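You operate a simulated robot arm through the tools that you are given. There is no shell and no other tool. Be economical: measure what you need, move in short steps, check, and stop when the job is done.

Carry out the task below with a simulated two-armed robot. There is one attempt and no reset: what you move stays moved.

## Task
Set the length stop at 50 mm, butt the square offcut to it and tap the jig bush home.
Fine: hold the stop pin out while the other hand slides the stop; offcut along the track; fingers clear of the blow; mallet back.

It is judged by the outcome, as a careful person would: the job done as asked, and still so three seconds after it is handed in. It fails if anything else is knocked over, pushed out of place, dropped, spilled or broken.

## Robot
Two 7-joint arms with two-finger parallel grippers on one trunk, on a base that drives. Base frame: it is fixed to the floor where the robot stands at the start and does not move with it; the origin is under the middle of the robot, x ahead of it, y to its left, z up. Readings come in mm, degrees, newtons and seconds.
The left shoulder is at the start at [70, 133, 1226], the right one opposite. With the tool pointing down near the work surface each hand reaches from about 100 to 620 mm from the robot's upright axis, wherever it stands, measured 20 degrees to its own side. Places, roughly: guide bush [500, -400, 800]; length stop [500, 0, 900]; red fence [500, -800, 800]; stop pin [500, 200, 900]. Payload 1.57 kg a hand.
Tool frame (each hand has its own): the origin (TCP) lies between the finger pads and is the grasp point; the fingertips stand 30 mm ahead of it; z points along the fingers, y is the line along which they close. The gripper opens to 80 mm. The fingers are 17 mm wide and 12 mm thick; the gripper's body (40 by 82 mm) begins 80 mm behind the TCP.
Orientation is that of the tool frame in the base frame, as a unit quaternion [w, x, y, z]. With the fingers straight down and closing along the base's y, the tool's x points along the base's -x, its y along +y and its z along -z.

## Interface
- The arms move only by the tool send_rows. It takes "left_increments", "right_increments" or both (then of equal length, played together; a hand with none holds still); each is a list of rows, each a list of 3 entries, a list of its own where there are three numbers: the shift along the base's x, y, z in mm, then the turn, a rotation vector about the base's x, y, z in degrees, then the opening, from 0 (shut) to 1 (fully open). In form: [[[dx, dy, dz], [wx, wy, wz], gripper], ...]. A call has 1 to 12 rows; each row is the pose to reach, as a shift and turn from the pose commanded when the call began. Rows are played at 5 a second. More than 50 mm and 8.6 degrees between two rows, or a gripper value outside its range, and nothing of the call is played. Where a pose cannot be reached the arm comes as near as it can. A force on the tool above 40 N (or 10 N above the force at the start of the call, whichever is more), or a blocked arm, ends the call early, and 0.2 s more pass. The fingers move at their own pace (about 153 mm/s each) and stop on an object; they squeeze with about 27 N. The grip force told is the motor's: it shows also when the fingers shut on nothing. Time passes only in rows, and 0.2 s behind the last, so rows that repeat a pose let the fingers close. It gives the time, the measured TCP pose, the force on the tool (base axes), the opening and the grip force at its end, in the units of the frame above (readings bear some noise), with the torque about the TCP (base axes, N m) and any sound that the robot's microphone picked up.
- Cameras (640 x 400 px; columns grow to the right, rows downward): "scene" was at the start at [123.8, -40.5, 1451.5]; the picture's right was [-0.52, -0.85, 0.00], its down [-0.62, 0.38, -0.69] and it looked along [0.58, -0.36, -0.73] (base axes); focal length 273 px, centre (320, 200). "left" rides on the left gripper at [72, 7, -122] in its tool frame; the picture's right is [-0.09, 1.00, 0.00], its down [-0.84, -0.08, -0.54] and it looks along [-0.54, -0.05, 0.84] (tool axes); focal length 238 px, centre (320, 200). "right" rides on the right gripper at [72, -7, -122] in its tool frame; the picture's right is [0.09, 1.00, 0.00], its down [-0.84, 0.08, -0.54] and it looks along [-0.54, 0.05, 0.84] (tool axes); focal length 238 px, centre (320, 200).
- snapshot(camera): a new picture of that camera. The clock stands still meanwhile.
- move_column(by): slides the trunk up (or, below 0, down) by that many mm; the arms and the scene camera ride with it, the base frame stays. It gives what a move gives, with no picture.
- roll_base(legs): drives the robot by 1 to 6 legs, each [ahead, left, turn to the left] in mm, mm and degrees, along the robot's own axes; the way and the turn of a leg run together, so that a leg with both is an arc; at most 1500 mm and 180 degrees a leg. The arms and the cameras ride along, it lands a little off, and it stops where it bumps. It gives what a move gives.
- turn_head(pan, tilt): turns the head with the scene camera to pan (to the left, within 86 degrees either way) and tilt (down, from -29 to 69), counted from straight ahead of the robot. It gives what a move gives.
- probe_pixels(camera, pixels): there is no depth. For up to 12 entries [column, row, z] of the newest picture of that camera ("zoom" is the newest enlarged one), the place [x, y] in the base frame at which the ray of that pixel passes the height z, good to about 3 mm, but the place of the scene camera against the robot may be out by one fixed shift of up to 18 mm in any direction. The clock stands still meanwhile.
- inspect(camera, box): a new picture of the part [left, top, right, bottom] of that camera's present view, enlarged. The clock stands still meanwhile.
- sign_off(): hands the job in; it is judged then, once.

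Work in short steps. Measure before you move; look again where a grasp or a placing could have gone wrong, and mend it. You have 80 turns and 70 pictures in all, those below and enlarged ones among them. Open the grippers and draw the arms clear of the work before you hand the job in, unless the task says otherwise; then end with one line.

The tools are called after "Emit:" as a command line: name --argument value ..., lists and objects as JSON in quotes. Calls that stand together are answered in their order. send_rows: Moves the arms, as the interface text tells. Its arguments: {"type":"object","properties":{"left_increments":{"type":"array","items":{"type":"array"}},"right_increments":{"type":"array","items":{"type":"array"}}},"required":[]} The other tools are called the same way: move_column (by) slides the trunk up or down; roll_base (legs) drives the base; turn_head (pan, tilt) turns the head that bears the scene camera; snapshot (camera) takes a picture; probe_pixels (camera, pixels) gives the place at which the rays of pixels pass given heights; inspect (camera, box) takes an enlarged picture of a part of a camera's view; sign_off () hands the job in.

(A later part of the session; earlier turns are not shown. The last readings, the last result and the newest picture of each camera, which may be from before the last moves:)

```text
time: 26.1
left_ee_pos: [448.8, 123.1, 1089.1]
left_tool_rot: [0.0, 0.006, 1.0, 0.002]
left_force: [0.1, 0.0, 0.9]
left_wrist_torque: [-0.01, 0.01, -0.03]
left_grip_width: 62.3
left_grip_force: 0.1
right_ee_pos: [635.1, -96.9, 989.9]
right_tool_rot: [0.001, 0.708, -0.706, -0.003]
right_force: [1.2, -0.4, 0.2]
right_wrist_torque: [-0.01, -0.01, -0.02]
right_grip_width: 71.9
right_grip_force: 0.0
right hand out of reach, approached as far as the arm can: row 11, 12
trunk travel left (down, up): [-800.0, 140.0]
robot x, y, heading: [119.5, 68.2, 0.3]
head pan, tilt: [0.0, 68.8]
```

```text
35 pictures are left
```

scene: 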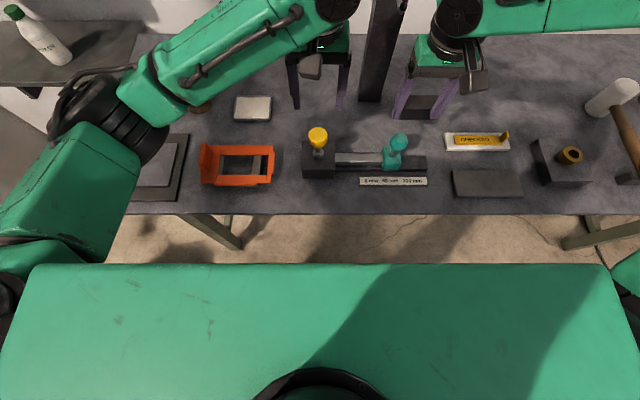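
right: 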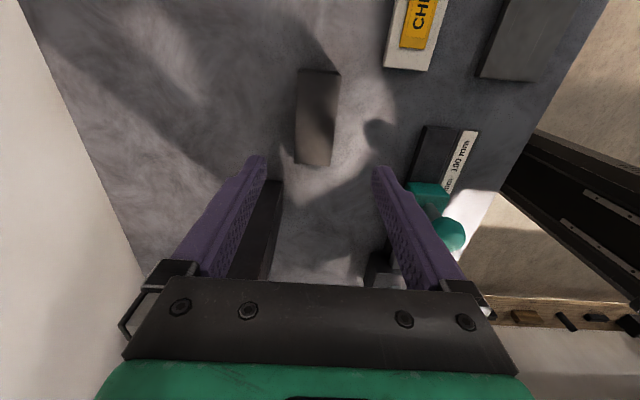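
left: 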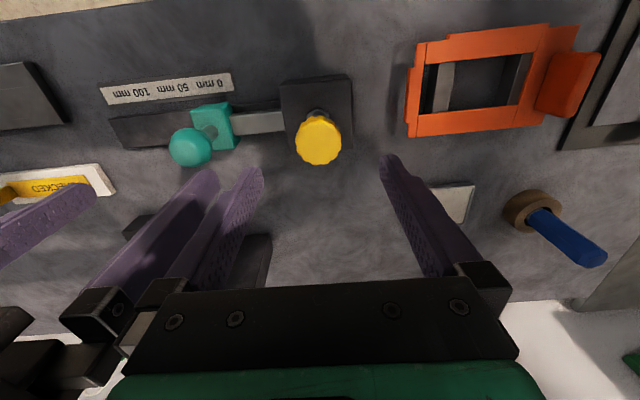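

The bar sits between the fingers at (318,118). I'll probe its edges, then correct.

Emit:
probe_pixels --camera "right" --pixels '[[301, 69, 842], [339, 74, 842], [294, 162, 842], [330, 166, 842], [294, 164, 800], [320, 67, 842]]'

Emit:
move_column --by -60

Emit:
snapshot --camera "right"

```text
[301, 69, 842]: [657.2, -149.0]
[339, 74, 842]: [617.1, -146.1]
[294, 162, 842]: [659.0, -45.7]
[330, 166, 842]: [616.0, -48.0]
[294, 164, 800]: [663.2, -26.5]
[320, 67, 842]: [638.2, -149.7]
```

```text
time: 27.1
left_ee_pos: [449.2, 122.2, 1027.9]
left_tool_rot: [0.0, 0.006, 1.0, 0.003]
left_force: [0.2, -0.9, 0.6]
left_wrist_torque: [-0.01, 0.01, 0.0]
left_grip_width: 62.5
left_grip_force: 0.1
right_ee_pos: [634.1, -96.1, 930.2]
right_tool_rot: [0.002, 0.707, -0.707, -0.002]
right_force: [1.3, 0.3, 0.4]
right_wrist_torque: [0.0, 0.01, -0.03]
right_grip_width: 72.2
right_grip_force: 0.2
trunk travel left (down, up): [-740.0, 200.0]
robot x, y, heading: [119.4, 71.5, 0.2]
head pan, tilt: [0.0, 68.8]
```

```text
34 pictures are left
```

right: 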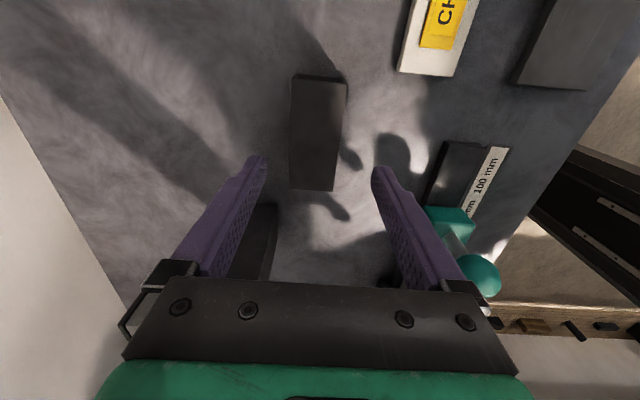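

Bar centre ≈(637.5,-97), top ≈842. I'll descend to TCP z≈838 and close.

Emit:
send_rows --right_increments '[[[3, 0, -25], [0, 0, 0], 0.9], [[3, 0, -50], [0, 0, 0], 0.9], [[3, 0, -75], [0, 0, 0], 0.9], [[3, 0, -92], [0, 0, 0], 0.9], [[3, 0, -92], [0, 0, 0], 0.9]]'

Emit:
snapshot --camera "right"

```text
time: 28.2
left_ee_pos: [445.9, 122.7, 1029.2]
left_tool_rot: [0.001, 0.006, 1.0, 0.002]
left_force: [0.1, 0.7, -0.2]
left_wrist_torque: [-0.01, 0.0, 0.0]
left_grip_width: 62.4
left_grip_force: 0.0
right_ee_pos: [615.9, -112.5, 873.9]
right_tool_rot: [-0.012, 0.708, -0.706, 0.007]
right_force: [-5.0, 2.9, 28.4]
right_wrist_torque: [-0.02, -0.8, -0.09]
right_grip_width: 67.8
right_grip_force: 0.0
right hand out of reach, approached as far as the arm can: row 1, 2, 3, 4, 5
trunk travel left (down, up): [-740.0, 200.0]
robot x, y, heading: [121.1, 66.1, 0.1]
head pan, tilt: [0.0, 68.8]
stopped in row 5 (right hand): the force on the tool passed its limit (the readings are from after the stop); the commanded pose is now the measured one
```

```text
33 pictures are left
```

right: 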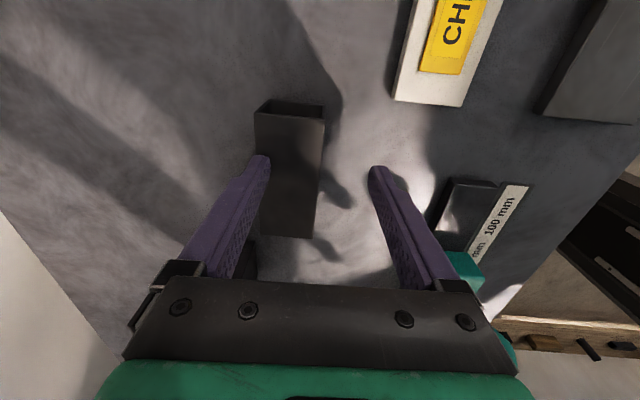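

Reach ran short and the hand drifted to x=616, touching the bar's top. I'll lift straight up, then drive ahead and right to gain reach.

Emit:
send_rows --right_increments '[[[0, 0, 25], [0, 0, 0], 0.9], [[0, 0, 60], [0, 0, 0], 0.9]]'

Emit:
roll_base --legs '[[60, 0, 0]]'

Emit:
snapshot --camera "right"

```text
time: 28.8
left_ee_pos: [446.9, 122.6, 1027.6]
left_tool_rot: [0.0, 0.006, 1.0, 0.002]
left_force: [-0.7, 0.6, 0.9]
left_wrist_torque: [-0.02, -0.04, -0.02]
left_grip_width: 62.4
left_grip_force: 0.0
right_ee_pos: [613.2, -114.3, 930.6]
right_tool_rot: [-0.006, 0.708, -0.706, 0.004]
right_force: [0.0, 0.7, 0.6]
right_wrist_torque: [0.04, 0.02, -0.01]
right_grip_width: 72.2
right_grip_force: 0.1
trunk travel left (down, up): [-740.0, 200.0]
robot x, y, heading: [121.2, 69.2, -0.0]
head pan, tilt: [0.0, 68.8]
```

```text
time: 29.8
left_ee_pos: [506.6, 122.5, 1028.2]
left_tool_rot: [0.002, 0.008, 1.0, 0.002]
left_force: [-0.7, 0.2, 0.7]
left_wrist_torque: [0.05, -0.03, 0.01]
left_grip_width: 62.5
left_grip_force: 0.1
right_ee_pos: [672.8, -113.8, 931.2]
right_tool_rot: [-0.008, 0.707, -0.707, 0.004]
right_force: [0.8, 0.3, -0.2]
right_wrist_torque: [0.02, -0.03, 0.01]
right_grip_width: 71.9
right_grip_force: 0.0
trunk travel left (down, up): [-740.0, 200.0]
robot x, y, heading: [176.1, 70.3, -0.1]
head pan, tilt: [0.0, 68.8]
```

```text
32 pictures are left
```

right: 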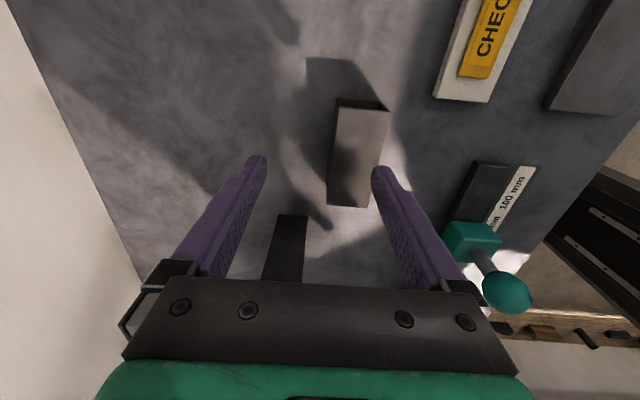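

Checking the bar hasn't shifted: corners of its top at (338,107), (388,111), (327,203), (370,206).

Emit:
probe_pixels --camera "right" --pixels '[[338, 107, 842], [388, 111, 842], [327, 205, 842], [370, 208, 842]]'

Emit:
send_rows --right_increments '[[[-17, 8, 0], [0, 0, 0], 0.9], [[-35, 17, 0], [0, 0, 0], 0.9], [[-35, 17, 0], [0, 0, 0], 0.9]]'

Emit:
snapshot --camera "right"

```text
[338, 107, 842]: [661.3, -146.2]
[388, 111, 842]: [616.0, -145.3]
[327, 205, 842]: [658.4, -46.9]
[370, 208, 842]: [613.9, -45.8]
```

```text
time: 30.6
left_ee_pos: [509.7, 122.7, 1028.6]
left_tool_rot: [-0.001, 0.007, 1.0, 0.003]
left_force: [1.1, 0.1, 0.0]
left_wrist_torque: [0.0, 0.01, 0.0]
left_grip_width: 62.2
left_grip_force: 0.1
right_ee_pos: [640.3, -97.8, 928.8]
right_tool_rot: [-0.006, 0.707, -0.707, 0.002]
right_force: [0.2, 0.2, 0.2]
right_wrist_torque: [0.02, 0.02, -0.04]
right_grip_width: 72.1
right_grip_force: 0.1
trunk travel left (down, up): [-740.0, 200.0]
robot x, y, heading: [181.2, 72.9, 0.0]
head pan, tilt: [0.0, 68.8]
```

```text
31 pictures are left
```

right: 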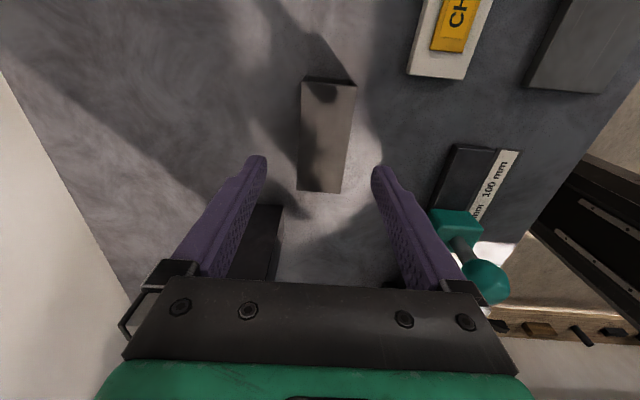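

The bar is unmoved and centred between the fingers. I'll descend to TCP z≈838, keeping the fingers open for now.

Emit:
send_rows --right_increments '[[[-2, 1, -25], [0, 0, 0], 0.9], [[-2, 1, -50], [0, 0, 0], 0.9], [[-2, 1, -75], [0, 0, 0], 0.9], [[-2, 1, -91], [0, 0, 0], 0.9], [[-2, 1, -91], [0, 0, 0], 0.9]]'

```text
time: 31.8
left_ee_pos: [508.9, 123.5, 1028.9]
left_tool_rot: [0.001, 0.007, 1.0, 0.003]
left_force: [1.0, 0.3, 0.2]
left_wrist_torque: [0.01, -0.02, -0.02]
left_grip_width: 62.3
left_grip_force: 0.1
right_ee_pos: [638.7, -97.2, 840.4]
right_tool_rot: [-0.007, 0.708, -0.706, 0.003]
right_force: [0.7, 0.6, 0.0]
right_wrist_torque: [-0.02, 0.02, 0.0]
right_grip_width: 71.9
right_grip_force: 0.0
trunk travel left (down, up): [-740.0, 200.0]
robot x, y, heading: [180.6, 67.0, -0.3]
head pan, tilt: [0.0, 68.8]
```

The hand reached z=840 with no contact. Now I'll close on the bar and lift.

Emit:
send_rows --right_increments '[[[0, 0, 0], [0, 0, 0], 0.0], [[0, 0, 0], [0, 0, 0], 0.0], [[0, 0, 0], [0, 0, 0], 0.0], [[0, 0, 20], [0, 0, 0], 0.0], [[0, 0, 60], [0, 0, 0], 0.0], [[0, 0, 100], [0, 0, 0], 0.0]]'

Emit:
snapshot --camera "right"

```text
time: 33.2
left_ee_pos: [507.8, 123.3, 1027.8]
left_tool_rot: [0.0, 0.007, 1.0, 0.002]
left_force: [0.7, 0.2, 0.3]
left_wrist_torque: [-0.02, -0.02, 0.01]
left_grip_width: 62.4
left_grip_force: 0.0
right_ee_pos: [639.4, -96.4, 939.8]
right_tool_rot: [-0.007, 0.708, -0.706, 0.003]
right_force: [0.0, 0.5, -0.2]
right_wrist_torque: [-0.02, -0.02, 0.01]
right_grip_width: 0.0
right_grip_force: 21.4
trunk travel left (down, up): [-740.0, 200.0]
robot x, y, heading: [175.9, 69.1, -0.0]
head pan, tilt: [0.0, 68.8]
```

```text
30 pictures are left
```

right: 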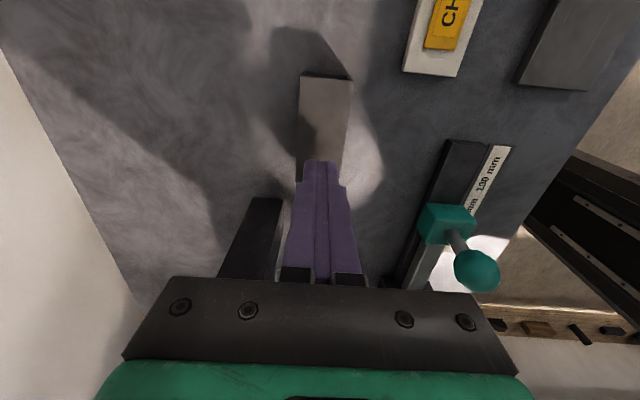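

The fingers shut on nothing (0 mm), so either the bar slipped out or the grip was too high. I'll open, descend slightly lower, close and read the width before lifting.

Emit:
send_rows --right_increments '[[[0, 0, 0], [0, 0, 0], 0.9], [[0, 0, 0], [0, 0, 0], 0.9], [[0, 0, -40], [0, 0, 0], 0.9], [[0, 0, -80], [0, 0, 0], 0.9], [[0, 0, -104], [0, 0, 0], 0.9], [[0, 0, -104], [0, 0, 0], 0.9], [[0, 0, -104], [0, 0, 0], 0.0], [[0, 0, -104], [0, 0, 0], 0.0], [[0, 0, -104], [0, 0, 0], 0.0]]'

Emit:
snapshot --camera "right"

```text
time: 35.2
left_ee_pos: [508.9, 122.8, 1028.1]
left_tool_rot: [-0.001, 0.007, 1.0, 0.003]
left_force: [-0.3, -0.2, -0.5]
left_wrist_torque: [-0.04, 0.01, -0.01]
left_grip_width: 62.7
left_grip_force: 0.2
right_ee_pos: [639.2, -98.0, 837.1]
right_tool_rot: [-0.008, 0.708, -0.706, 0.004]
right_force: [1.1, -0.7, 2.2]
right_wrist_torque: [0.08, 0.08, -0.03]
right_grip_width: 44.9
right_grip_force: 26.9
right hand out of reach, approached as far as the arm can: row 5, 6
trunk travel left (down, up): [-740.0, 200.0]
robot x, y, heading: [184.0, 72.3, -0.0]
head pan, tilt: [0.0, 68.8]
```

```text
29 pictures are left
```

right: 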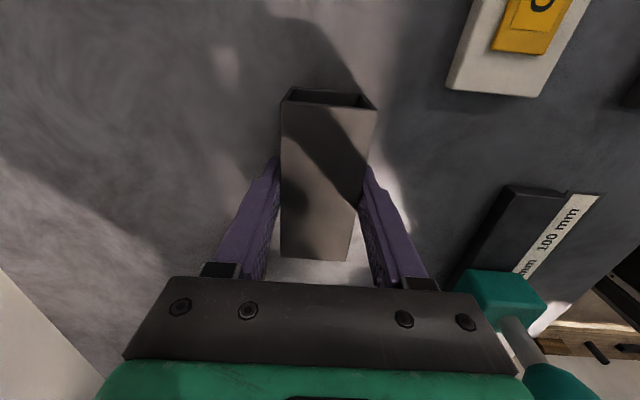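

Now it's gripped at 45 mm; last time the lift was probably too fast. I'll lift slowly and watch width and force.

Emit:
send_rows --right_increments '[[[0, 0, 2], [0, 0, 0], 0.0], [[0, 0, 5], [0, 0, 0], 0.0], [[0, 0, 8], [0, 0, 0], 0.0], [[0, 0, 11], [0, 0, 0], 0.0], [[0, 0, 14], [0, 0, 0], 0.0], [[0, 0, 17], [0, 0, 0], 0.0], [[0, 0, 20], [0, 0, 0], 0.0]]'

Emit:
snapshot --camera "right"

```text
time: 36.8
left_ee_pos: [508.8, 123.0, 1026.8]
left_tool_rot: [0.0, 0.007, 1.0, 0.002]
left_force: [-0.3, 1.5, 0.7]
left_wrist_torque: [-0.03, -0.01, 0.0]
left_grip_width: 62.4
left_grip_force: 0.0
right_ee_pos: [637.8, -97.2, 855.9]
right_tool_rot: [-0.007, 0.708, -0.706, 0.003]
right_force: [0.1, 0.2, -3.8]
right_wrist_torque: [0.01, 0.01, 0.0]
right_grip_width: 44.8
right_grip_force: 27.1
trunk travel left (down, up): [-740.0, 200.0]
robot x, y, heading: [178.8, 74.3, -0.1]
head pan, tilt: [0.0, 68.8]
```

```text
28 pictures are left
```

right: 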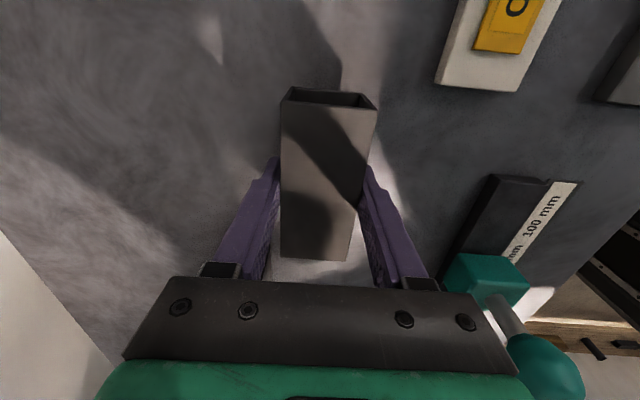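

It's holding, weighing about 4 N. I'll lift a little more and carry it gently over the track, toward x=478, y=-82.

Emit:
send_rows --right_increments '[[[0, 0, 5], [0, 0, 0], 0.0], [[0, 0, 11], [0, 0, 0], 0.0], [[-5, 0, 18], [0, 0, 0], 0.0], [[-12, 1, 25], [0, 0, 0], 0.0], [[-22, 2, 32], [0, 0, 0], 0.0], [[-34, 4, 38], [0, 0, 0], 0.0], [[-48, 6, 40], [0, 0, 0], 0.0], [[-62, 8, 40], [0, 0, 0], 0.0], [[-76, 10, 40], [0, 0, 0], 0.0], [[-88, 12, 40], [0, 0, 0], 0.0], [[-97, 13, 40], [0, 0, 0], 0.0], [[-100, 13, 40], [0, 0, 0], 0.0]]'

Emit:
send_rows --right_increments '[[[-5, 0, 0], [0, 0, 0], 0.0], [[-14, 0, 0], [0, 0, 0], 0.0], [[-26, 0, 0], [0, 0, 0], 0.0], [[-38, 0, 0], [0, 0, 0], 0.0], [[-48, 0, 0], [0, 0, 0], 0.0], [[-56, 0, 0], [0, 0, 0], 0.0], [[-60, 0, 0], [0, 0, 0], 0.0], [[-60, 0, 0], [0, 0, 0], 0.0]]'

Emit:
snapshot --camera "right"

Emit:
snapshot --camera "scene"

```text
time: 39.4
left_ee_pos: [509.6, 123.0, 1027.5]
left_tool_rot: [0.0, 0.007, 1.0, 0.003]
left_force: [-0.1, 0.2, -0.3]
left_wrist_torque: [0.0, 0.0, -0.02]
left_grip_width: 62.3
left_grip_force: 0.1
right_ee_pos: [537.1, -84.4, 893.5]
right_tool_rot: [-0.006, 0.708, -0.706, 0.003]
right_force: [-0.1, -0.2, -3.2]
right_wrist_torque: [-0.02, 0.02, 0.0]
right_grip_width: 44.7
right_grip_force: 27.2
trunk travel left (down, up): [-740.0, 200.0]
robot x, y, heading: [181.9, 67.2, 0.0]
head pan, tilt: [0.0, 68.8]
```

```text
time: 41.2
left_ee_pos: [509.7, 122.3, 1027.1]
left_tool_rot: [0.001, 0.007, 1.0, 0.003]
left_force: [0.0, -1.1, 0.9]
left_wrist_torque: [0.0, 0.04, 0.0]
left_grip_width: 62.3
left_grip_force: 0.0
right_ee_pos: [516.9, -80.0, 897.5]
right_tool_rot: [-0.007, 0.708, -0.707, 0.004]
right_force: [0.3, 0.3, -4.2]
right_wrist_torque: [0.03, 0.0, -0.01]
right_grip_width: 44.7
right_grip_force: 27.1
right hand out of reach, approached as far as the arm can: row 3, 4, 5, 6, 7, 8
trunk travel left (down, up): [-740.0, 200.0]
robot x, y, heading: [179.5, 71.3, 0.1]
head pan, tilt: [0.0, 68.8]
```

```text
27 pictures are left
```

right: 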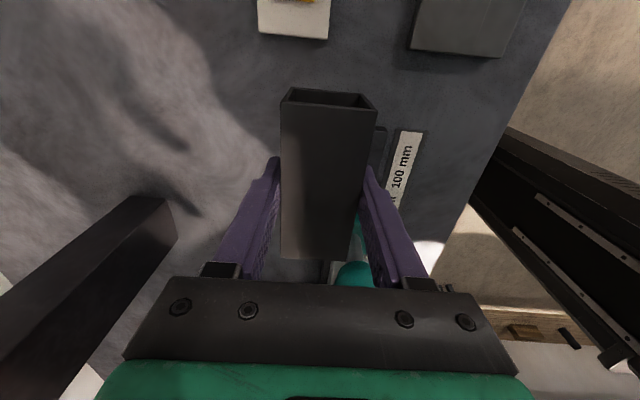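

```text
26 pictures are left
```

scene: 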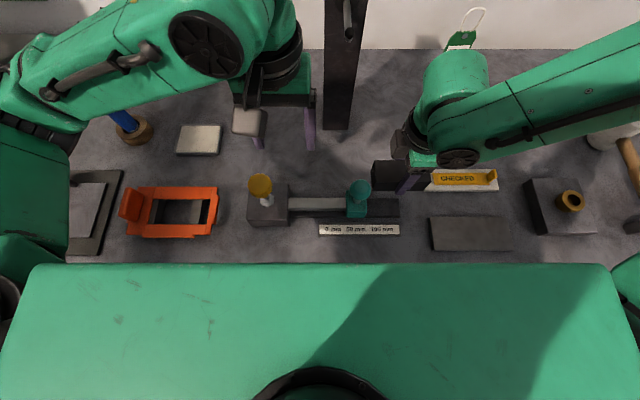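

The arm can't fold any nearer than x=517. Driving the base back 60 mm brings the bar over the track and gives freedom to adjust.

Emit:
roll_base --legs '[[-60, 0, 0]]'

Emit:
snapshot --camera "right"

```text
time: 42.2
left_ee_pos: [452.0, 123.6, 1027.3]
left_tool_rot: [-0.001, 0.007, 1.0, 0.003]
left_force: [0.1, -0.4, 0.1]
left_wrist_torque: [-0.02, 0.02, -0.03]
left_grip_width: 62.3
left_grip_force: 0.1
right_ee_pos: [458.8, -79.7, 896.1]
right_tool_rot: [-0.006, 0.708, -0.706, 0.003]
right_force: [0.4, -0.1, -4.7]
right_wrist_torque: [0.01, 0.04, 0.02]
right_grip_width: 44.8
right_grip_force: 26.5
trunk travel left (down, up): [-740.0, 200.0]
robot x, y, heading: [120.0, 72.0, 0.1]
head pan, tilt: [0.0, 68.8]
```

```text
25 pictures are left
```

right: 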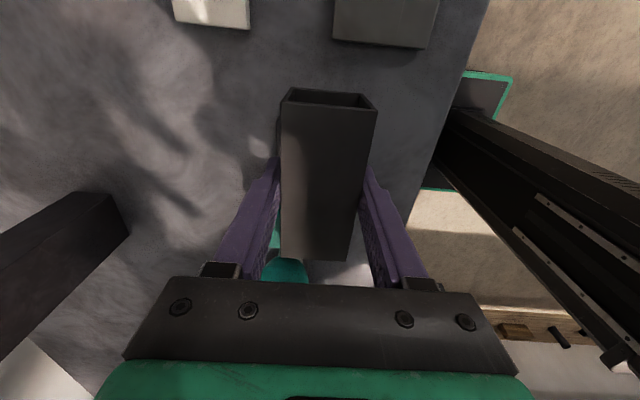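

I'll shift to x=478 over the track with a ~9 mm gap to the stop, then lower partway until the bottom is at about 830.

Emit:
send_rows --right_increments '[[[5, 0, 0], [0, 0, 0], 0.0], [[12, 0, 0], [0, 0, 0], 0.0], [[19, 0, 0], [0, 0, 0], 0.0], [[19, 0, -5], [0, 0, 0], 0.0], [[19, 0, -12], [0, 0, 0], 0.0], [[19, 0, -20], [0, 0, 0], 0.0], [[19, 0, -27], [0, 0, 0], 0.0], [[19, 0, -27], [0, 0, 0], 0.0]]'

Emit:
turn_head --pan -20 --tilt 60

Emit:
inspect --camera "scene" --box '[180, 100, 420, 250]'

```text
time: 44.0
left_ee_pos: [449.7, 122.4, 1028.4]
left_tool_rot: [0.0, 0.006, 1.0, 0.003]
left_force: [0.1, 0.4, 0.6]
left_wrist_torque: [-0.01, -0.02, 0.01]
left_grip_width: 62.4
left_grip_force: 0.0
right_ee_pos: [476.5, -80.8, 869.9]
right_tool_rot: [-0.006, 0.708, -0.706, 0.003]
right_force: [0.8, -0.2, -4.2]
right_wrist_torque: [0.01, 0.02, 0.01]
right_grip_width: 44.6
right_grip_force: 26.9
trunk travel left (down, up): [-740.0, 200.0]
robot x, y, heading: [119.5, 67.6, 0.2]
head pan, tilt: [0.0, 68.8]
```

```text
time: 44.8
left_ee_pos: [449.1, 123.7, 1028.9]
left_tool_rot: [-0.001, 0.005, 1.0, 0.002]
left_force: [-0.5, -0.1, -0.4]
left_wrist_torque: [0.02, -0.01, 0.01]
left_grip_width: 62.3
left_grip_force: 0.1
right_ee_pos: [475.7, -79.4, 872.0]
right_tool_rot: [-0.006, 0.708, -0.707, 0.003]
right_force: [-0.7, -0.1, -4.9]
right_wrist_torque: [-0.01, -0.01, -0.04]
right_grip_width: 44.8
right_grip_force: 26.5
trunk travel left (down, up): [-740.0, 200.0]
robot x, y, heading: [125.5, 71.8, 0.1]
head pan, tilt: [-20.0, 60.0]
```

```text
2.67 times, centred on (300, 175) of scene
```

zoom: 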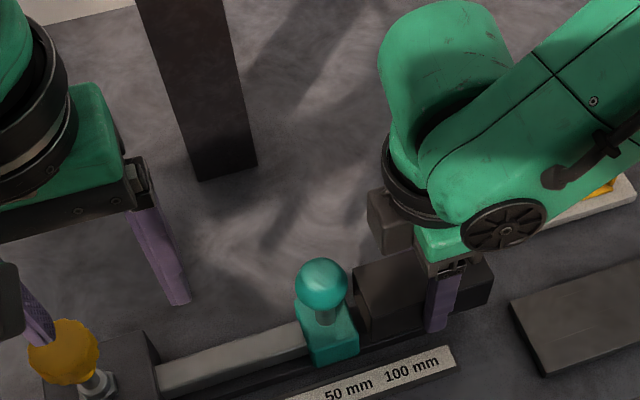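

The bar hovers just beside the stop, over the track. I'll lower it in small steps and watch the vertical force.

Emit:
send_rows --right_increments '[[[2, 0, -3], [0, 0, 0], 0.0], [[2, 0, -6], [0, 0, 0], 0.0], [[2, 0, -9], [0, 0, 0], 0.0], [[2, 0, -11], [0, 0, 0], 0.0], [[2, 0, -13], [0, 0, 0], 0.0]]'

```text
time: 46.0
left_ee_pos: [449.2, 122.4, 1027.8]
left_tool_rot: [-0.001, 0.006, 1.0, 0.003]
left_force: [-0.6, 0.0, 0.2]
left_wrist_torque: [0.01, 0.0, 0.02]
left_grip_width: 62.3
left_grip_force: 0.0
right_ee_pos: [477.1, -78.9, 856.7]
right_tool_rot: [-0.006, 0.708, -0.707, 0.003]
right_force: [0.4, -0.6, -3.3]
right_wrist_torque: [0.02, -0.01, -0.01]
right_grip_width: 44.7
right_grip_force: 27.0
trunk travel left (down, up): [-740.0, 200.0]
robot x, y, heading: [121.1, 69.2, 0.4]
head pan, tilt: [-20.0, 60.0]
```

No contact yet at TCP 857. Continuing in finer steps.

Emit:
send_rows --right_increments '[[[0, 0, -1.5], [0, 0, 0], 0.0], [[0, 0, -3], [0, 0, 0], 0.0], [[0, 0, -4.5], [0, 0, 0], 0.0], [[0, 0, -6], [0, 0, 0], 0.0]]'

Emit:
inspect --camera "scene" --box '[260, 160, 420, 260]'

```text
time: 47.0
left_ee_pos: [449.9, 121.7, 1028.2]
left_tool_rot: [-0.001, 0.006, 1.0, 0.003]
left_force: [-1.0, 0.3, 0.7]
left_wrist_torque: [-0.03, 0.01, 0.01]
left_grip_width: 62.3
left_grip_force: 0.0
right_ee_pos: [477.3, -80.1, 852.1]
right_tool_rot: [-0.007, 0.708, -0.706, 0.003]
right_force: [-0.5, 0.4, -3.1]
right_wrist_torque: [-0.03, -0.01, 0.01]
right_grip_width: 44.7
right_grip_force: 27.1
trunk travel left (down, up): [-740.0, 200.0]
robot x, y, heading: [119.9, 68.6, 0.3]
head pan, tilt: [-20.0, 60.0]
```

```text
4.00 times, centred on (340, 210) of scene
```

zoom: 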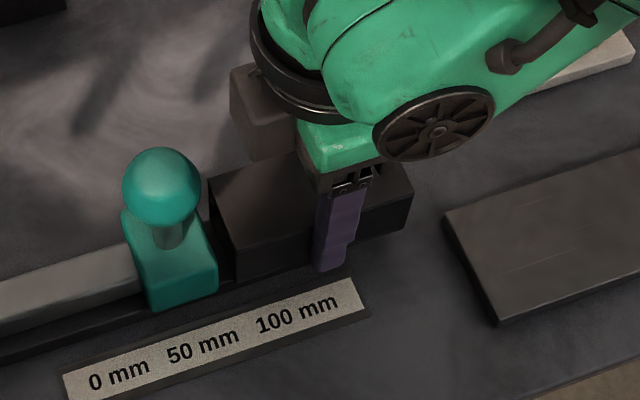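

Nearly on the track. I'll continue down in 1 mm steps.

Emit:
send_rows --right_increments '[[[0, 0, -1], [0, 0, 0], 0.0], [[0, 0, -2], [0, 0, 0], 0.0], [[0, 0, -3], [0, 0, 0], 0.0], [[0, 0, -4], [0, 0, 0], 0.0]]'

```text
time: 48.0
left_ee_pos: [446.6, 123.1, 1029.5]
left_tool_rot: [0.001, 0.006, 1.0, 0.002]
left_force: [0.1, 0.6, 0.1]
left_wrist_torque: [0.0, -0.02, -0.02]
left_grip_width: 62.7
left_grip_force: 0.1
right_ee_pos: [476.9, -78.6, 848.8]
right_tool_rot: [-0.009, 0.707, -0.707, 0.005]
right_force: [0.7, -1.8, 19.7]
right_wrist_torque: [-0.06, 0.4, -0.03]
right_grip_width: 44.8
right_grip_force: 26.8
trunk travel left (down, up): [-740.0, 200.0]
robot x, y, heading: [119.6, 72.2, 0.3]
head pan, tilt: [-20.0, 60.0]
```

It's in contact with the track at 20 N. I'll ease up 1.5 mm, then slide toward the stop with force watched.

Emit:
send_rows --right_increments '[[[0, 0, 2], [0, 0, 0], 0.0], [[0, 2, 2], [0, 0, 0], 0.0], [[0, 4, 2], [0, 0, 0], 0.0], [[0, 6, 2], [0, 0, 0], 0.0], [[0, 7, 2], [0, 0, 0], 0.0], [[0, 7, 2], [0, 0, 0], 0.0]]'

```text
time: 49.4
left_ee_pos: [449.3, 123.7, 1028.2]
left_tool_rot: [0.0, 0.006, 1.0, 0.002]
left_force: [-0.4, -0.8, -0.3]
left_wrist_torque: [-0.01, 0.0, -0.01]
left_grip_width: 62.2
left_grip_force: 0.2
right_ee_pos: [477.0, -72.5, 849.4]
right_tool_rot: [-0.007, 0.707, -0.707, 0.004]
right_force: [-0.3, -2.0, 1.8]
right_wrist_torque: [-0.22, 0.15, 0.0]
right_grip_width: 44.5
right_grip_force: 27.1
trunk travel left (down, up): [-740.0, 200.0]
robot x, y, heading: [118.9, 69.8, 0.0]
head pan, tilt: [-20.0, 60.0]
```

Only light friction so far. Onward in 1 mm steps until it butts.

Emit:
send_rows --right_increments '[[[0, 1, 0], [0, 0, 0], 0.0], [[0, 2, 0], [0, 0, 0], 0.0], [[0, 3, 0], [0, 0, 0], 0.0], [[0, 4, 0], [0, 0, 0], 0.0]]'

Emit:
inspect --camera "scene" --box '[260, 160, 420, 260]'

```text
time: 50.4
left_ee_pos: [449.0, 121.3, 1028.2]
left_tool_rot: [-0.001, 0.006, 1.0, 0.004]
left_force: [-0.2, -0.3, 0.1]
left_wrist_torque: [-0.01, -0.05, 0.03]
left_grip_width: 62.4
left_grip_force: 0.0
right_ee_pos: [477.6, -70.3, 848.0]
right_tool_rot: [-0.007, 0.707, -0.707, 0.003]
right_force: [1.6, -9.0, -2.5]
right_wrist_torque: [-0.24, 0.03, -0.23]
right_grip_width: 44.8
right_grip_force: 26.9
trunk travel left (down, up): [-740.0, 200.0]
robot x, y, heading: [120.4, 70.5, 0.1]
head pan, tilt: [-20.0, 60.0]
```

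```text
4.00 times, centred on (340, 210) of scene
```

zoom: 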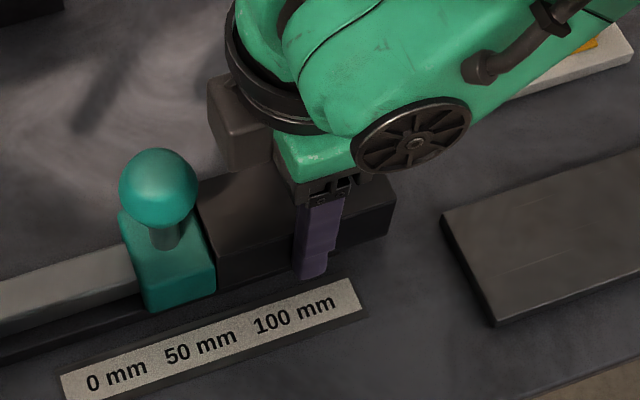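

Contact: -9 N at y=-70, as predicted. I'll press lightly another 1 mm, settle down 1 mm and release.

Emit:
send_rows --right_increments '[[[0, 1, 0], [0, 0, 0], 0.0], [[0, 1, -1], [0, 0, 0], 0.0], [[0, 1, -1.5], [0, 0, 0], 0.0]]'

Emit:
send_rows --right_increments '[[[0, 0, 0], [0, 0, 0], 0.45], [[0, 0, 0], [0, 0, 0], 0.75], [[0, 0, 0], [0, 0, 0], 0.8], [[0, 0, 0], [0, 0, 0], 0.8]]'

Emit:
inspect --camera "scene" --box '[260, 160, 420, 260]'

```text
time: 51.2
left_ee_pos: [447.8, 120.4, 1028.5]
left_tool_rot: [0.0, 0.006, 1.0, 0.005]
left_force: [0.0, 0.4, 0.1]
left_wrist_torque: [0.01, 0.0, 0.01]
left_grip_width: 62.2
left_grip_force: 0.0
right_ee_pos: [478.2, -69.3, 848.4]
right_tool_rot: [-0.008, 0.708, -0.707, 0.005]
right_force: [2.5, -16.6, 12.3]
right_wrist_torque: [-0.04, 0.07, -0.12]
right_grip_width: 45.1
right_grip_force: 27.5
trunk travel left (down, up): [-740.0, 200.0]
robot x, y, heading: [122.1, 70.1, -0.1]
head pan, tilt: [-20.0, 60.0]
```

```text
time: 52.2
left_ee_pos: [448.5, 122.8, 1027.3]
left_tool_rot: [0.0, 0.006, 1.0, 0.003]
left_force: [-0.4, -0.3, -0.4]
left_wrist_torque: [-0.02, -0.03, 0.01]
left_grip_width: 62.4
left_grip_force: 0.0
right_ee_pos: [478.2, -67.2, 847.5]
right_tool_rot: [-0.007, 0.709, -0.705, 0.003]
right_force: [-0.7, -0.1, 0.4]
right_wrist_torque: [-0.02, 0.0, 0.01]
right_grip_width: 63.9
right_grip_force: 0.1
trunk travel left (down, up): [-740.0, 200.0]
robot x, y, heading: [119.0, 67.1, 0.4]
head pan, tilt: [-20.0, 60.0]
```

```text
4.00 times, centred on (340, 210) of scene
```

zoom: 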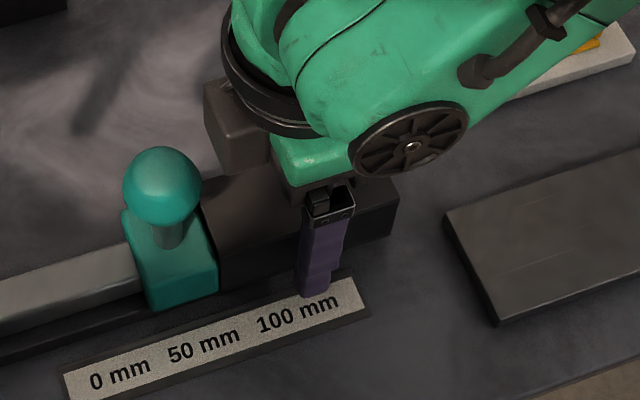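

The bar is butted and seated. I'll lift the right hand straight up clear and verify.

Emit:
send_rows --right_increments '[[[0, 0, 5], [0, 0, 0], 0.8], [[0, 0, 20], [0, 0, 0], 0.8], [[0, 0, 45], [0, 0, 0], 0.8], [[0, 0, 80], [0, 0, 0], 0.8], [[0, 0, 120], [0, 0, 0], 0.8], [[0, 0, 150], [0, 0, 0], 0.8]]'

Emit:
snapshot --camera "right"

```text
time: 53.6
left_ee_pos: [446.9, 122.7, 1027.7]
left_tool_rot: [0.0, 0.006, 1.0, 0.002]
left_force: [0.1, -0.1, 0.2]
left_wrist_torque: [0.02, 0.02, -0.01]
left_grip_width: 62.2
left_grip_force: 0.0
right_ee_pos: [477.2, -66.2, 998.5]
right_tool_rot: [-0.006, 0.709, -0.705, 0.003]
right_force: [0.3, 0.2, 0.1]
right_wrist_torque: [0.02, 0.0, 0.01]
right_grip_width: 64.2
right_grip_force: 0.1
trunk travel left (down, up): [-740.0, 200.0]
robot x, y, heading: [118.4, 68.3, 0.3]
head pan, tilt: [-20.0, 60.0]
```

```text
20 pictures are left
```

right: 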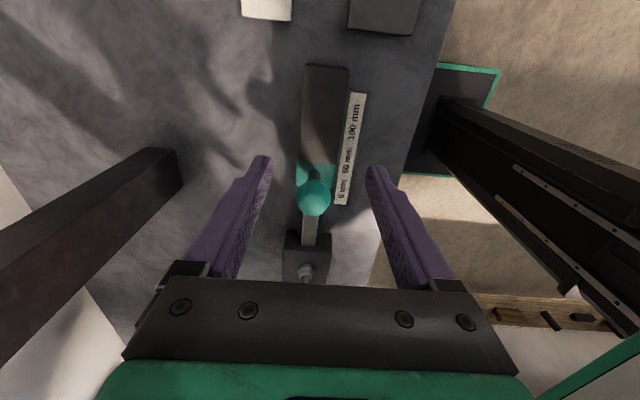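

The offcut lies aligned on the track against the stop. Now I'll turn the right hand back and tuck the left hand to its own side.

Emit:
send_rows --right_increments '[[[0, -5, 5], [0, 0, -8.2], 0.8], [[0, -10, 10], [0, 0, -16.4], 0.8], [[0, -20, 15], [0, 0, -24.6], 0.8], [[0, -30, 20], [0, 0, -32.8], 0.8], [[0, -40, 20], [0, 0, -41], 0.8], [[0, -50, 20], [0, 0, -49.2], 0.8], [[0, -60, 20], [0, 0, -57.4], 0.8], [[0, -70, 20], [0, 0, -65.6], 0.8], [[0, -80, 20], [0, 0, -73.8], 0.8], [[0, -90, 20], [0, 0, -82], 0.8], [[0, -100, 20], [0, 0, -90], 0.8], [[0, -100, 20], [0, 0, -90], 0.8]]' --left_increments '[[[0, 10, 10], [0, 0, 0], 0.78], [[0, 20, 20], [0, 0, 0], 0.78], [[-5, 35, 30], [0, 0, 0], 0.78], [[-10, 50, 40], [0, 0, 0], 0.78], [[-15, 65, 50], [0, 0, 0], 0.78], [[-20, 80, 50], [0, 0, 0], 0.78], [[-25, 95, 50], [0, 0, 0], 0.78], [[-30, 110, 50], [0, 0, 0], 0.78], [[-30, 125, 50], [0, 0, 0], 0.78], [[-30, 140, 50], [0, 0, 0], 0.78], [[-30, 150, 50], [0, 0, 0], 0.78], [[-30, 150, 50], [0, 0, 0], 0.78]]'

Emit:
roll_base --legs '[[-98, 0, 0], [0, -470, 0]]'

Emit:
snapshot --camera "right"

```text
time: 56.2
left_ee_pos: [423.2, 218.9, 1077.8]
left_tool_rot: [0.0, 0.006, 1.0, 0.002]
left_force: [-0.4, -0.2, -0.1]
left_wrist_torque: [0.03, -0.01, 0.0]
left_grip_width: 62.3
left_grip_force: 0.0
left hand out of reach, approached as far as the arm can: row 8, 9, 10, 11, 12
right_ee_pos: [477.9, -166.8, 1017.9]
right_tool_rot: [0.002, 0.0, 1.0, -0.007]
right_force: [-0.3, -0.3, 0.4]
right_wrist_torque: [0.01, -0.01, -0.02]
right_grip_width: 64.0
right_grip_force: 0.0
trunk travel left (down, up): [-740.0, 200.0]
robot x, y, heading: [119.8, 71.2, -0.0]
head pan, tilt: [-20.0, 60.0]
```

```text
time: 59.7
left_ee_pos: [326.3, -242.9, 1077.9]
left_tool_rot: [-0.001, 0.005, 1.0, 0.002]
left_force: [0.4, -0.9, 0.5]
left_wrist_torque: [0.01, -0.01, -0.03]
left_grip_width: 62.4
left_grip_force: 0.2
right_ee_pos: [380.6, -629.5, 1018.0]
right_tool_rot: [0.002, -0.002, 1.0, -0.008]
right_force: [-0.7, 0.5, 0.1]
right_wrist_torque: [0.0, -0.02, 0.0]
right_grip_width: 64.2
right_grip_force: 0.0
trunk travel left (down, up): [-740.0, 200.0]
robot x, y, heading: [23.2, -390.7, -0.1]
head pan, tilt: [-20.0, 60.0]
```

```text
19 pictures are left
```

right: 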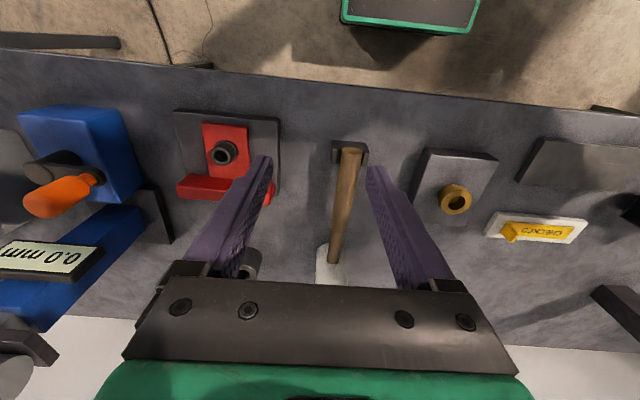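

The mallet handle runs from (350,152) to (336,260), with the bush at (455,198). I'll enlarge and probe at several heights.

Emit:
inspect --camera "right" --box '[290, 120, 510, 290]'

Emit:
probe_pixels --camera "right" --pixels '[[350, 152, 840], [350, 152, 860], [336, 260, 840], [336, 260, 860], [344, 200, 850], [333, 143, 800], [367, 143, 800], [455, 198, 850], [455, 198, 840], [322, 245, 880], [346, 247, 880]]'

```text
2.35 times, centred on (400, 205) of right
```

zoom: 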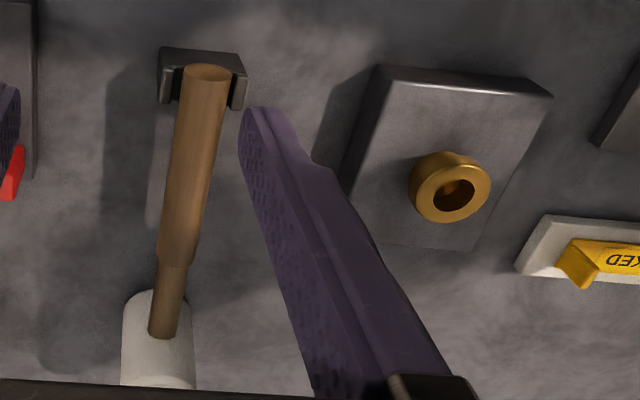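

```text
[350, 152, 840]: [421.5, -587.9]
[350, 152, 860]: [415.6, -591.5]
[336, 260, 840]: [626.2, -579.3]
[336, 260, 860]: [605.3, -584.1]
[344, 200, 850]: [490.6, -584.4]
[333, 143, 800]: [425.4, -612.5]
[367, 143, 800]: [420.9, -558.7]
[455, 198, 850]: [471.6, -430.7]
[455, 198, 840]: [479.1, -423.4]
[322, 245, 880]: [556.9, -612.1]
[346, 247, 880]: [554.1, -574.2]
```

I'll fix the head's near face from its base at (331,244) on the table, and with it the handle's height.

Emit:
probe_pixels --camera "right" --pixels '[[331, 244, 800], [334, 262, 840], [334, 262, 850], [334, 262, 860], [316, 255, 800], [347, 258, 800]]'

Emit:
turn_head --pan -20 --tilt 50

Emit:
snapshot --camera "scene"

```text
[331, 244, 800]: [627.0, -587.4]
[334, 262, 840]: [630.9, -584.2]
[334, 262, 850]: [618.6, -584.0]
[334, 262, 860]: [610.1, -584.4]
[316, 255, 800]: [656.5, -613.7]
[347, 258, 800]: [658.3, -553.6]
```

```text
time: 60.4
left_ee_pos: [326.5, -244.1, 1076.7]
left_tool_rot: [-0.001, 0.005, 1.0, 0.003]
left_force: [-0.5, 1.4, 0.2]
left_wrist_torque: [-0.01, -0.02, 0.06]
left_grip_width: 62.4
left_grip_force: 0.0
right_ee_pos: [381.2, -629.5, 1017.5]
right_tool_rot: [0.003, -0.002, 1.0, -0.007]
right_force: [-0.3, 0.7, 0.9]
right_wrist_torque: [-0.02, -0.01, -0.02]
right_grip_width: 63.9
right_grip_force: 0.2
trunk travel left (down, up): [-740.0, 200.0]
robot x, y, heading: [22.4, -389.6, 0.5]
head pan, tilt: [-20.0, 50.0]
```

```text
17 pictures are left
```

scene: 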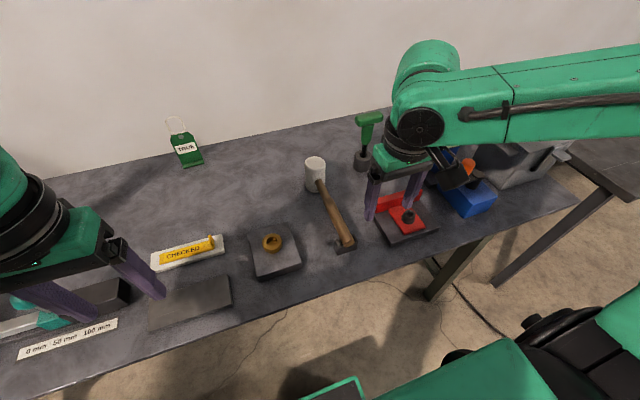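

Handle axis ≈z 843 and y≈-584; the head is ⌀60, centred at ≈(657,-584). I'll drive a little ahead and right, and place the right hand over the handle near the head at x=590.

Emit:
roll_base --legs '[[40, -40, 0]]'

Emit:
send_rows --right_increments '[[[30, 15, 0], [0, 0, 0], 0.7], [[65, 30, 0], [0, 0, 0], 0.7], [[100, 50, 0], [0, 0, 0], 0.7], [[135, 70, -15], [0, 0, 0], 0.7], [[169, 85, -30], [0, 0, 0], 0.7], [[169, 85, -50], [0, 0, 0], 0.7], [[169, 85, -50], [0, 0, 0], 0.7]]'

Emit:
snapshot --camera "right"

```text
time: 61.4
left_ee_pos: [363.9, -279.2, 1078.4]
left_tool_rot: [0.001, 0.006, 1.0, 0.001]
left_force: [-0.7, 0.8, -0.1]
left_wrist_torque: [-0.01, -0.02, 0.02]
left_grip_width: 62.4
left_grip_force: 0.1
right_ee_pos: [419.2, -664.8, 1019.5]
right_tool_rot: [0.005, -0.003, 1.0, -0.009]
right_force: [0.2, -1.1, 0.5]
right_wrist_torque: [0.0, -0.04, 0.01]
right_grip_width: 63.8
right_grip_force: 0.1
trunk travel left (down, up): [-740.0, 200.0]
robot x, y, heading: [61.8, -426.9, 0.4]
head pan, tilt: [-20.0, 50.0]
```

```text
time: 63.0
left_ee_pos: [366.6, -282.1, 1077.8]
left_tool_rot: [0.0, 0.005, 1.0, 0.002]
left_force: [0.2, -0.4, -0.3]
left_wrist_torque: [-0.01, 0.01, 0.02]
left_grip_width: 62.4
left_grip_force: 0.0
right_ee_pos: [584.3, -584.2, 971.6]
right_tool_rot: [0.005, -0.002, 1.0, -0.007]
right_force: [0.8, -0.3, 0.5]
right_wrist_torque: [-0.02, -0.01, 0.0]
right_grip_width: 56.1
right_grip_force: 0.0
right hand out of reach, approached as far as the arm can: row 5, 6, 7
trunk travel left (down, up): [-740.0, 200.0]
robot x, y, heading: [61.6, -429.7, 0.1]
head pan, tilt: [-20.0, 50.0]
```

```text
16 pictures are left
```

right: 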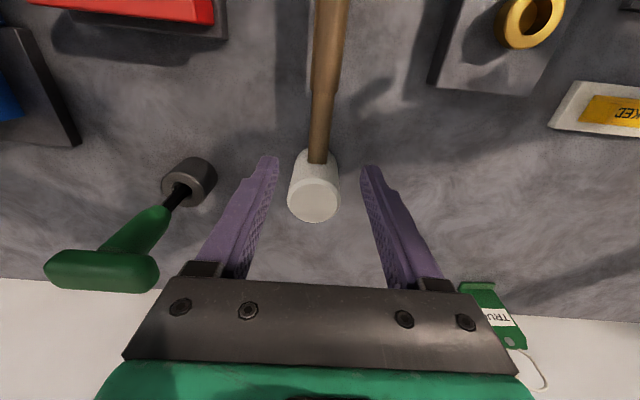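

Reach is at its limit, so I'll drive 70 ahead, come back over x=590 and re-measure.

Emit:
probe_pixels --camera "right" --pixels '[[318, 163, 843], [318, 163, 853], [314, 200, 885], [314, 222, 885], [292, 195, 885], [337, 195, 885], [334, 20, 843], [325, 100, 843], [319, 150, 800]]'

Emit:
roll_base --legs '[[70, 0, 0]]'

Emit:
send_rows --right_increments '[[[-30, 0, 0], [0, 0, 0], 0.7], [[-64, 0, -10], [0, 0, 0], 0.7], [[-64, 0, -10], [0, 0, 0], 0.7]]'

Emit:
snapshot --camera "right"

```text
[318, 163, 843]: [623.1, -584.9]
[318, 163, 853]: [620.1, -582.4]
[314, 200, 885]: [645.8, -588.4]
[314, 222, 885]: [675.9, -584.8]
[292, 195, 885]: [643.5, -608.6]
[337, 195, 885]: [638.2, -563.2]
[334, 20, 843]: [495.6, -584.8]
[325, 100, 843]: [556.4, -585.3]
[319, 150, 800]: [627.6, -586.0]
```

```text
time: 64.0
left_ee_pos: [433.7, -282.5, 1078.8]
left_tool_rot: [0.001, 0.005, 1.0, 0.002]
left_force: [-0.4, 0.5, -0.5]
left_wrist_torque: [-0.03, -0.02, 0.02]
left_grip_width: 62.3
left_grip_force: 0.1
right_ee_pos: [653.2, -583.4, 972.1]
right_tool_rot: [0.005, -0.004, 1.0, -0.006]
right_force: [0.1, 0.1, 0.5]
right_wrist_torque: [0.0, -0.01, 0.0]
right_grip_width: 55.9
right_grip_force: 0.1
trunk travel left (down, up): [-740.0, 200.0]
robot x, y, heading: [133.8, -429.9, 0.1]
head pan, tilt: [-20.0, 50.0]
```

```text
time: 64.8
left_ee_pos: [439.2, -281.5, 1077.3]
left_tool_rot: [-0.002, 0.005, 1.0, 0.003]
left_force: [-0.5, -0.1, 0.2]
left_wrist_torque: [0.01, -0.03, -0.01]
left_grip_width: 62.5
left_grip_force: 0.0
right_ee_pos: [593.3, -585.1, 960.6]
right_tool_rot: [0.003, -0.002, 1.0, -0.007]
right_force: [0.5, 0.1, 0.2]
right_wrist_torque: [-0.01, 0.02, 0.02]
right_grip_width: 56.2
right_grip_force: 0.1
trunk travel left (down, up): [-740.0, 200.0]
robot x, y, heading: [131.3, -429.7, 0.2]
head pan, tilt: [-20.0, 50.0]
```

```text
15 pictures are left
```

right: 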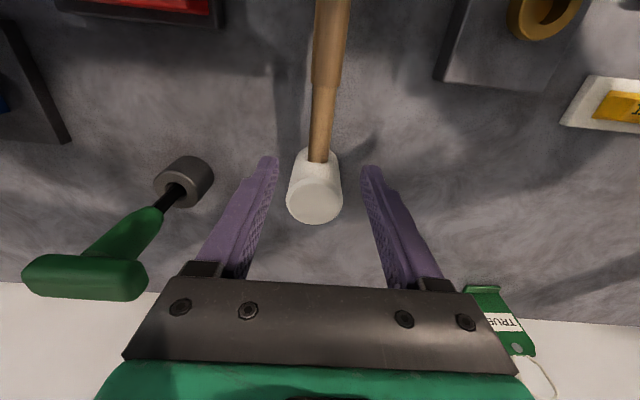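

The handle is centred at y≈-585 and meets the head at x≈625. I'll descend to z≈844 and close.

Emit:
send_rows --right_increments '[[[0, 0, -30], [0, 0, 0], 0.7], [[0, 0, -60], [0, 0, 0], 0.7], [[0, 0, -90], [0, 0, 0], 0.7], [[0, 0, -117], [0, 0, 0], 0.7], [[0, 0, -117], [0, 0, 0], 0.7], [[0, 0, -117], [0, 0, 0], 0.0], [[0, 0, -117], [0, 0, 0], 0.0], [[0, 0, -117], [0, 0, 0], 0.0]]'

Emit:
snapshot --camera "right"

```text
time: 66.6
left_ee_pos: [436.3, -281.4, 1078.6]
left_tool_rot: [-0.001, 0.005, 1.0, 0.003]
left_force: [0.5, -0.2, -0.1]
left_wrist_torque: [0.01, 0.0, -0.03]
left_grip_width: 62.3
left_grip_force: 0.1
right_ee_pos: [586.6, -586.7, 846.4]
right_tool_rot: [0.004, -0.004, 1.0, -0.006]
right_force: [-1.2, 1.0, 0.4]
right_wrist_torque: [0.05, 0.1, 0.08]
right_grip_width: 21.5
right_grip_force: 26.9
right hand out of reach, approached as far as the arm can: row 4, 5, 6, 7, 8
trunk travel left (down, up): [-740.0, 200.0]
robot x, y, heading: [132.3, -430.8, 0.5]
head pan, tilt: [-20.0, 50.0]
```

```text
14 pictures are left
```

right: 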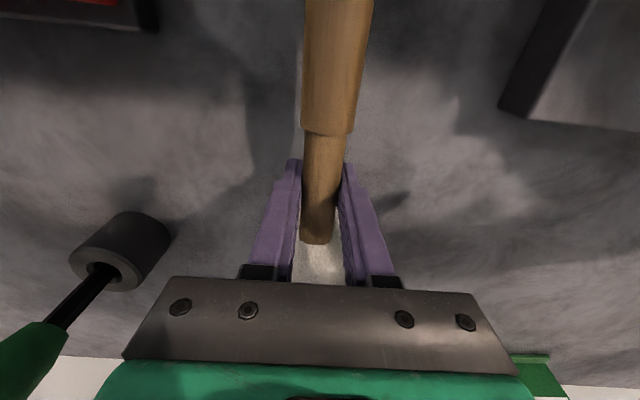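

The handle is gripped (21.5 mm) at about (587,-586,846); I'll return it to that pose later. Lifting slowly.

Emit:
send_rows --right_increments '[[[0, 0, 2], [0, 0, 0], 0.0], [[0, 0, 6], [0, 0, 0], 0.0], [[0, 0, 12], [0, 0, 0], 0.0], [[0, 0, 20], [0, 0, 0], 0.0], [[0, 0, 30], [0, 0, 0], 0.0], [[0, 0, 42], [0, 0, 0], 0.0], [[0, 0, 54], [0, 0, 0], 0.0], [[0, 0, 64], [0, 0, 0], 0.0], [[0, 0, 70], [0, 0, 0], 0.0], [[0, 0, 70], [0, 0, 0], 0.0]]'

Emit:
inspect --camera "scene" --box '[220, 120, 460, 270]'

```text
time: 68.8
left_ee_pos: [436.7, -281.6, 1077.6]
left_tool_rot: [0.0, 0.005, 1.0, 0.003]
left_force: [-0.1, 0.6, 0.2]
left_wrist_torque: [0.01, 0.03, 0.0]
left_grip_width: 62.7
left_grip_force: 0.1
right_ee_pos: [589.1, -585.1, 916.8]
right_tool_rot: [0.003, -0.004, 1.0, -0.007]
right_force: [1.1, 0.8, -4.4]
right_wrist_torque: [0.01, 0.2, -0.01]
right_grip_width: 21.5
right_grip_force: 26.8
trunk travel left (down, up): [-740.0, 200.0]
robot x, y, heading: [132.2, -431.5, 0.5]
head pan, tilt: [-20.0, 50.0]
```

```text
2.67 times, centred on (340, 195) of scene
```

zoom: 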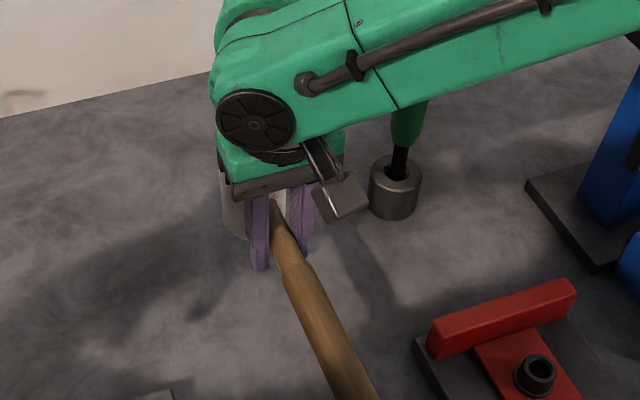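

The mallet is level and held (4.4 N). I'll take a left-camera view to triangulate the bush before striking.

Emit:
inspect --camera "left" --box '[80, 60, 320, 210]'

```text
2.67 times, centred on (200, 135) of left
```

zoom: 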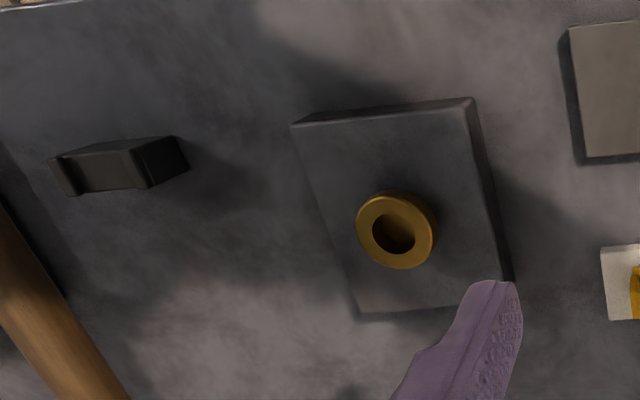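

Probing the bush's top ring centre (395,230) and the plate corners at candidate heights.

Emit:
probe_pixels --camera "zoom" --pixels '[[395, 230, 835], [395, 230, 850], [395, 230, 865], [298, 124, 825], [468, 102, 825], [358, 315, 825], [508, 280, 825], [357, 230, 850], [433, 230, 850], [50, 160, 840]]'

```text
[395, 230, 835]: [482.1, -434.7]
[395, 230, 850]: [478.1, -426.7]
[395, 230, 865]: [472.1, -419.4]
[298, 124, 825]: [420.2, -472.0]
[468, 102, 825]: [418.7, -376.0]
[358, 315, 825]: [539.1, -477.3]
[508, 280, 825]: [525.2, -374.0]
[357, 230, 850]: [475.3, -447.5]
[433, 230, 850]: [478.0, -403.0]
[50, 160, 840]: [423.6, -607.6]
```

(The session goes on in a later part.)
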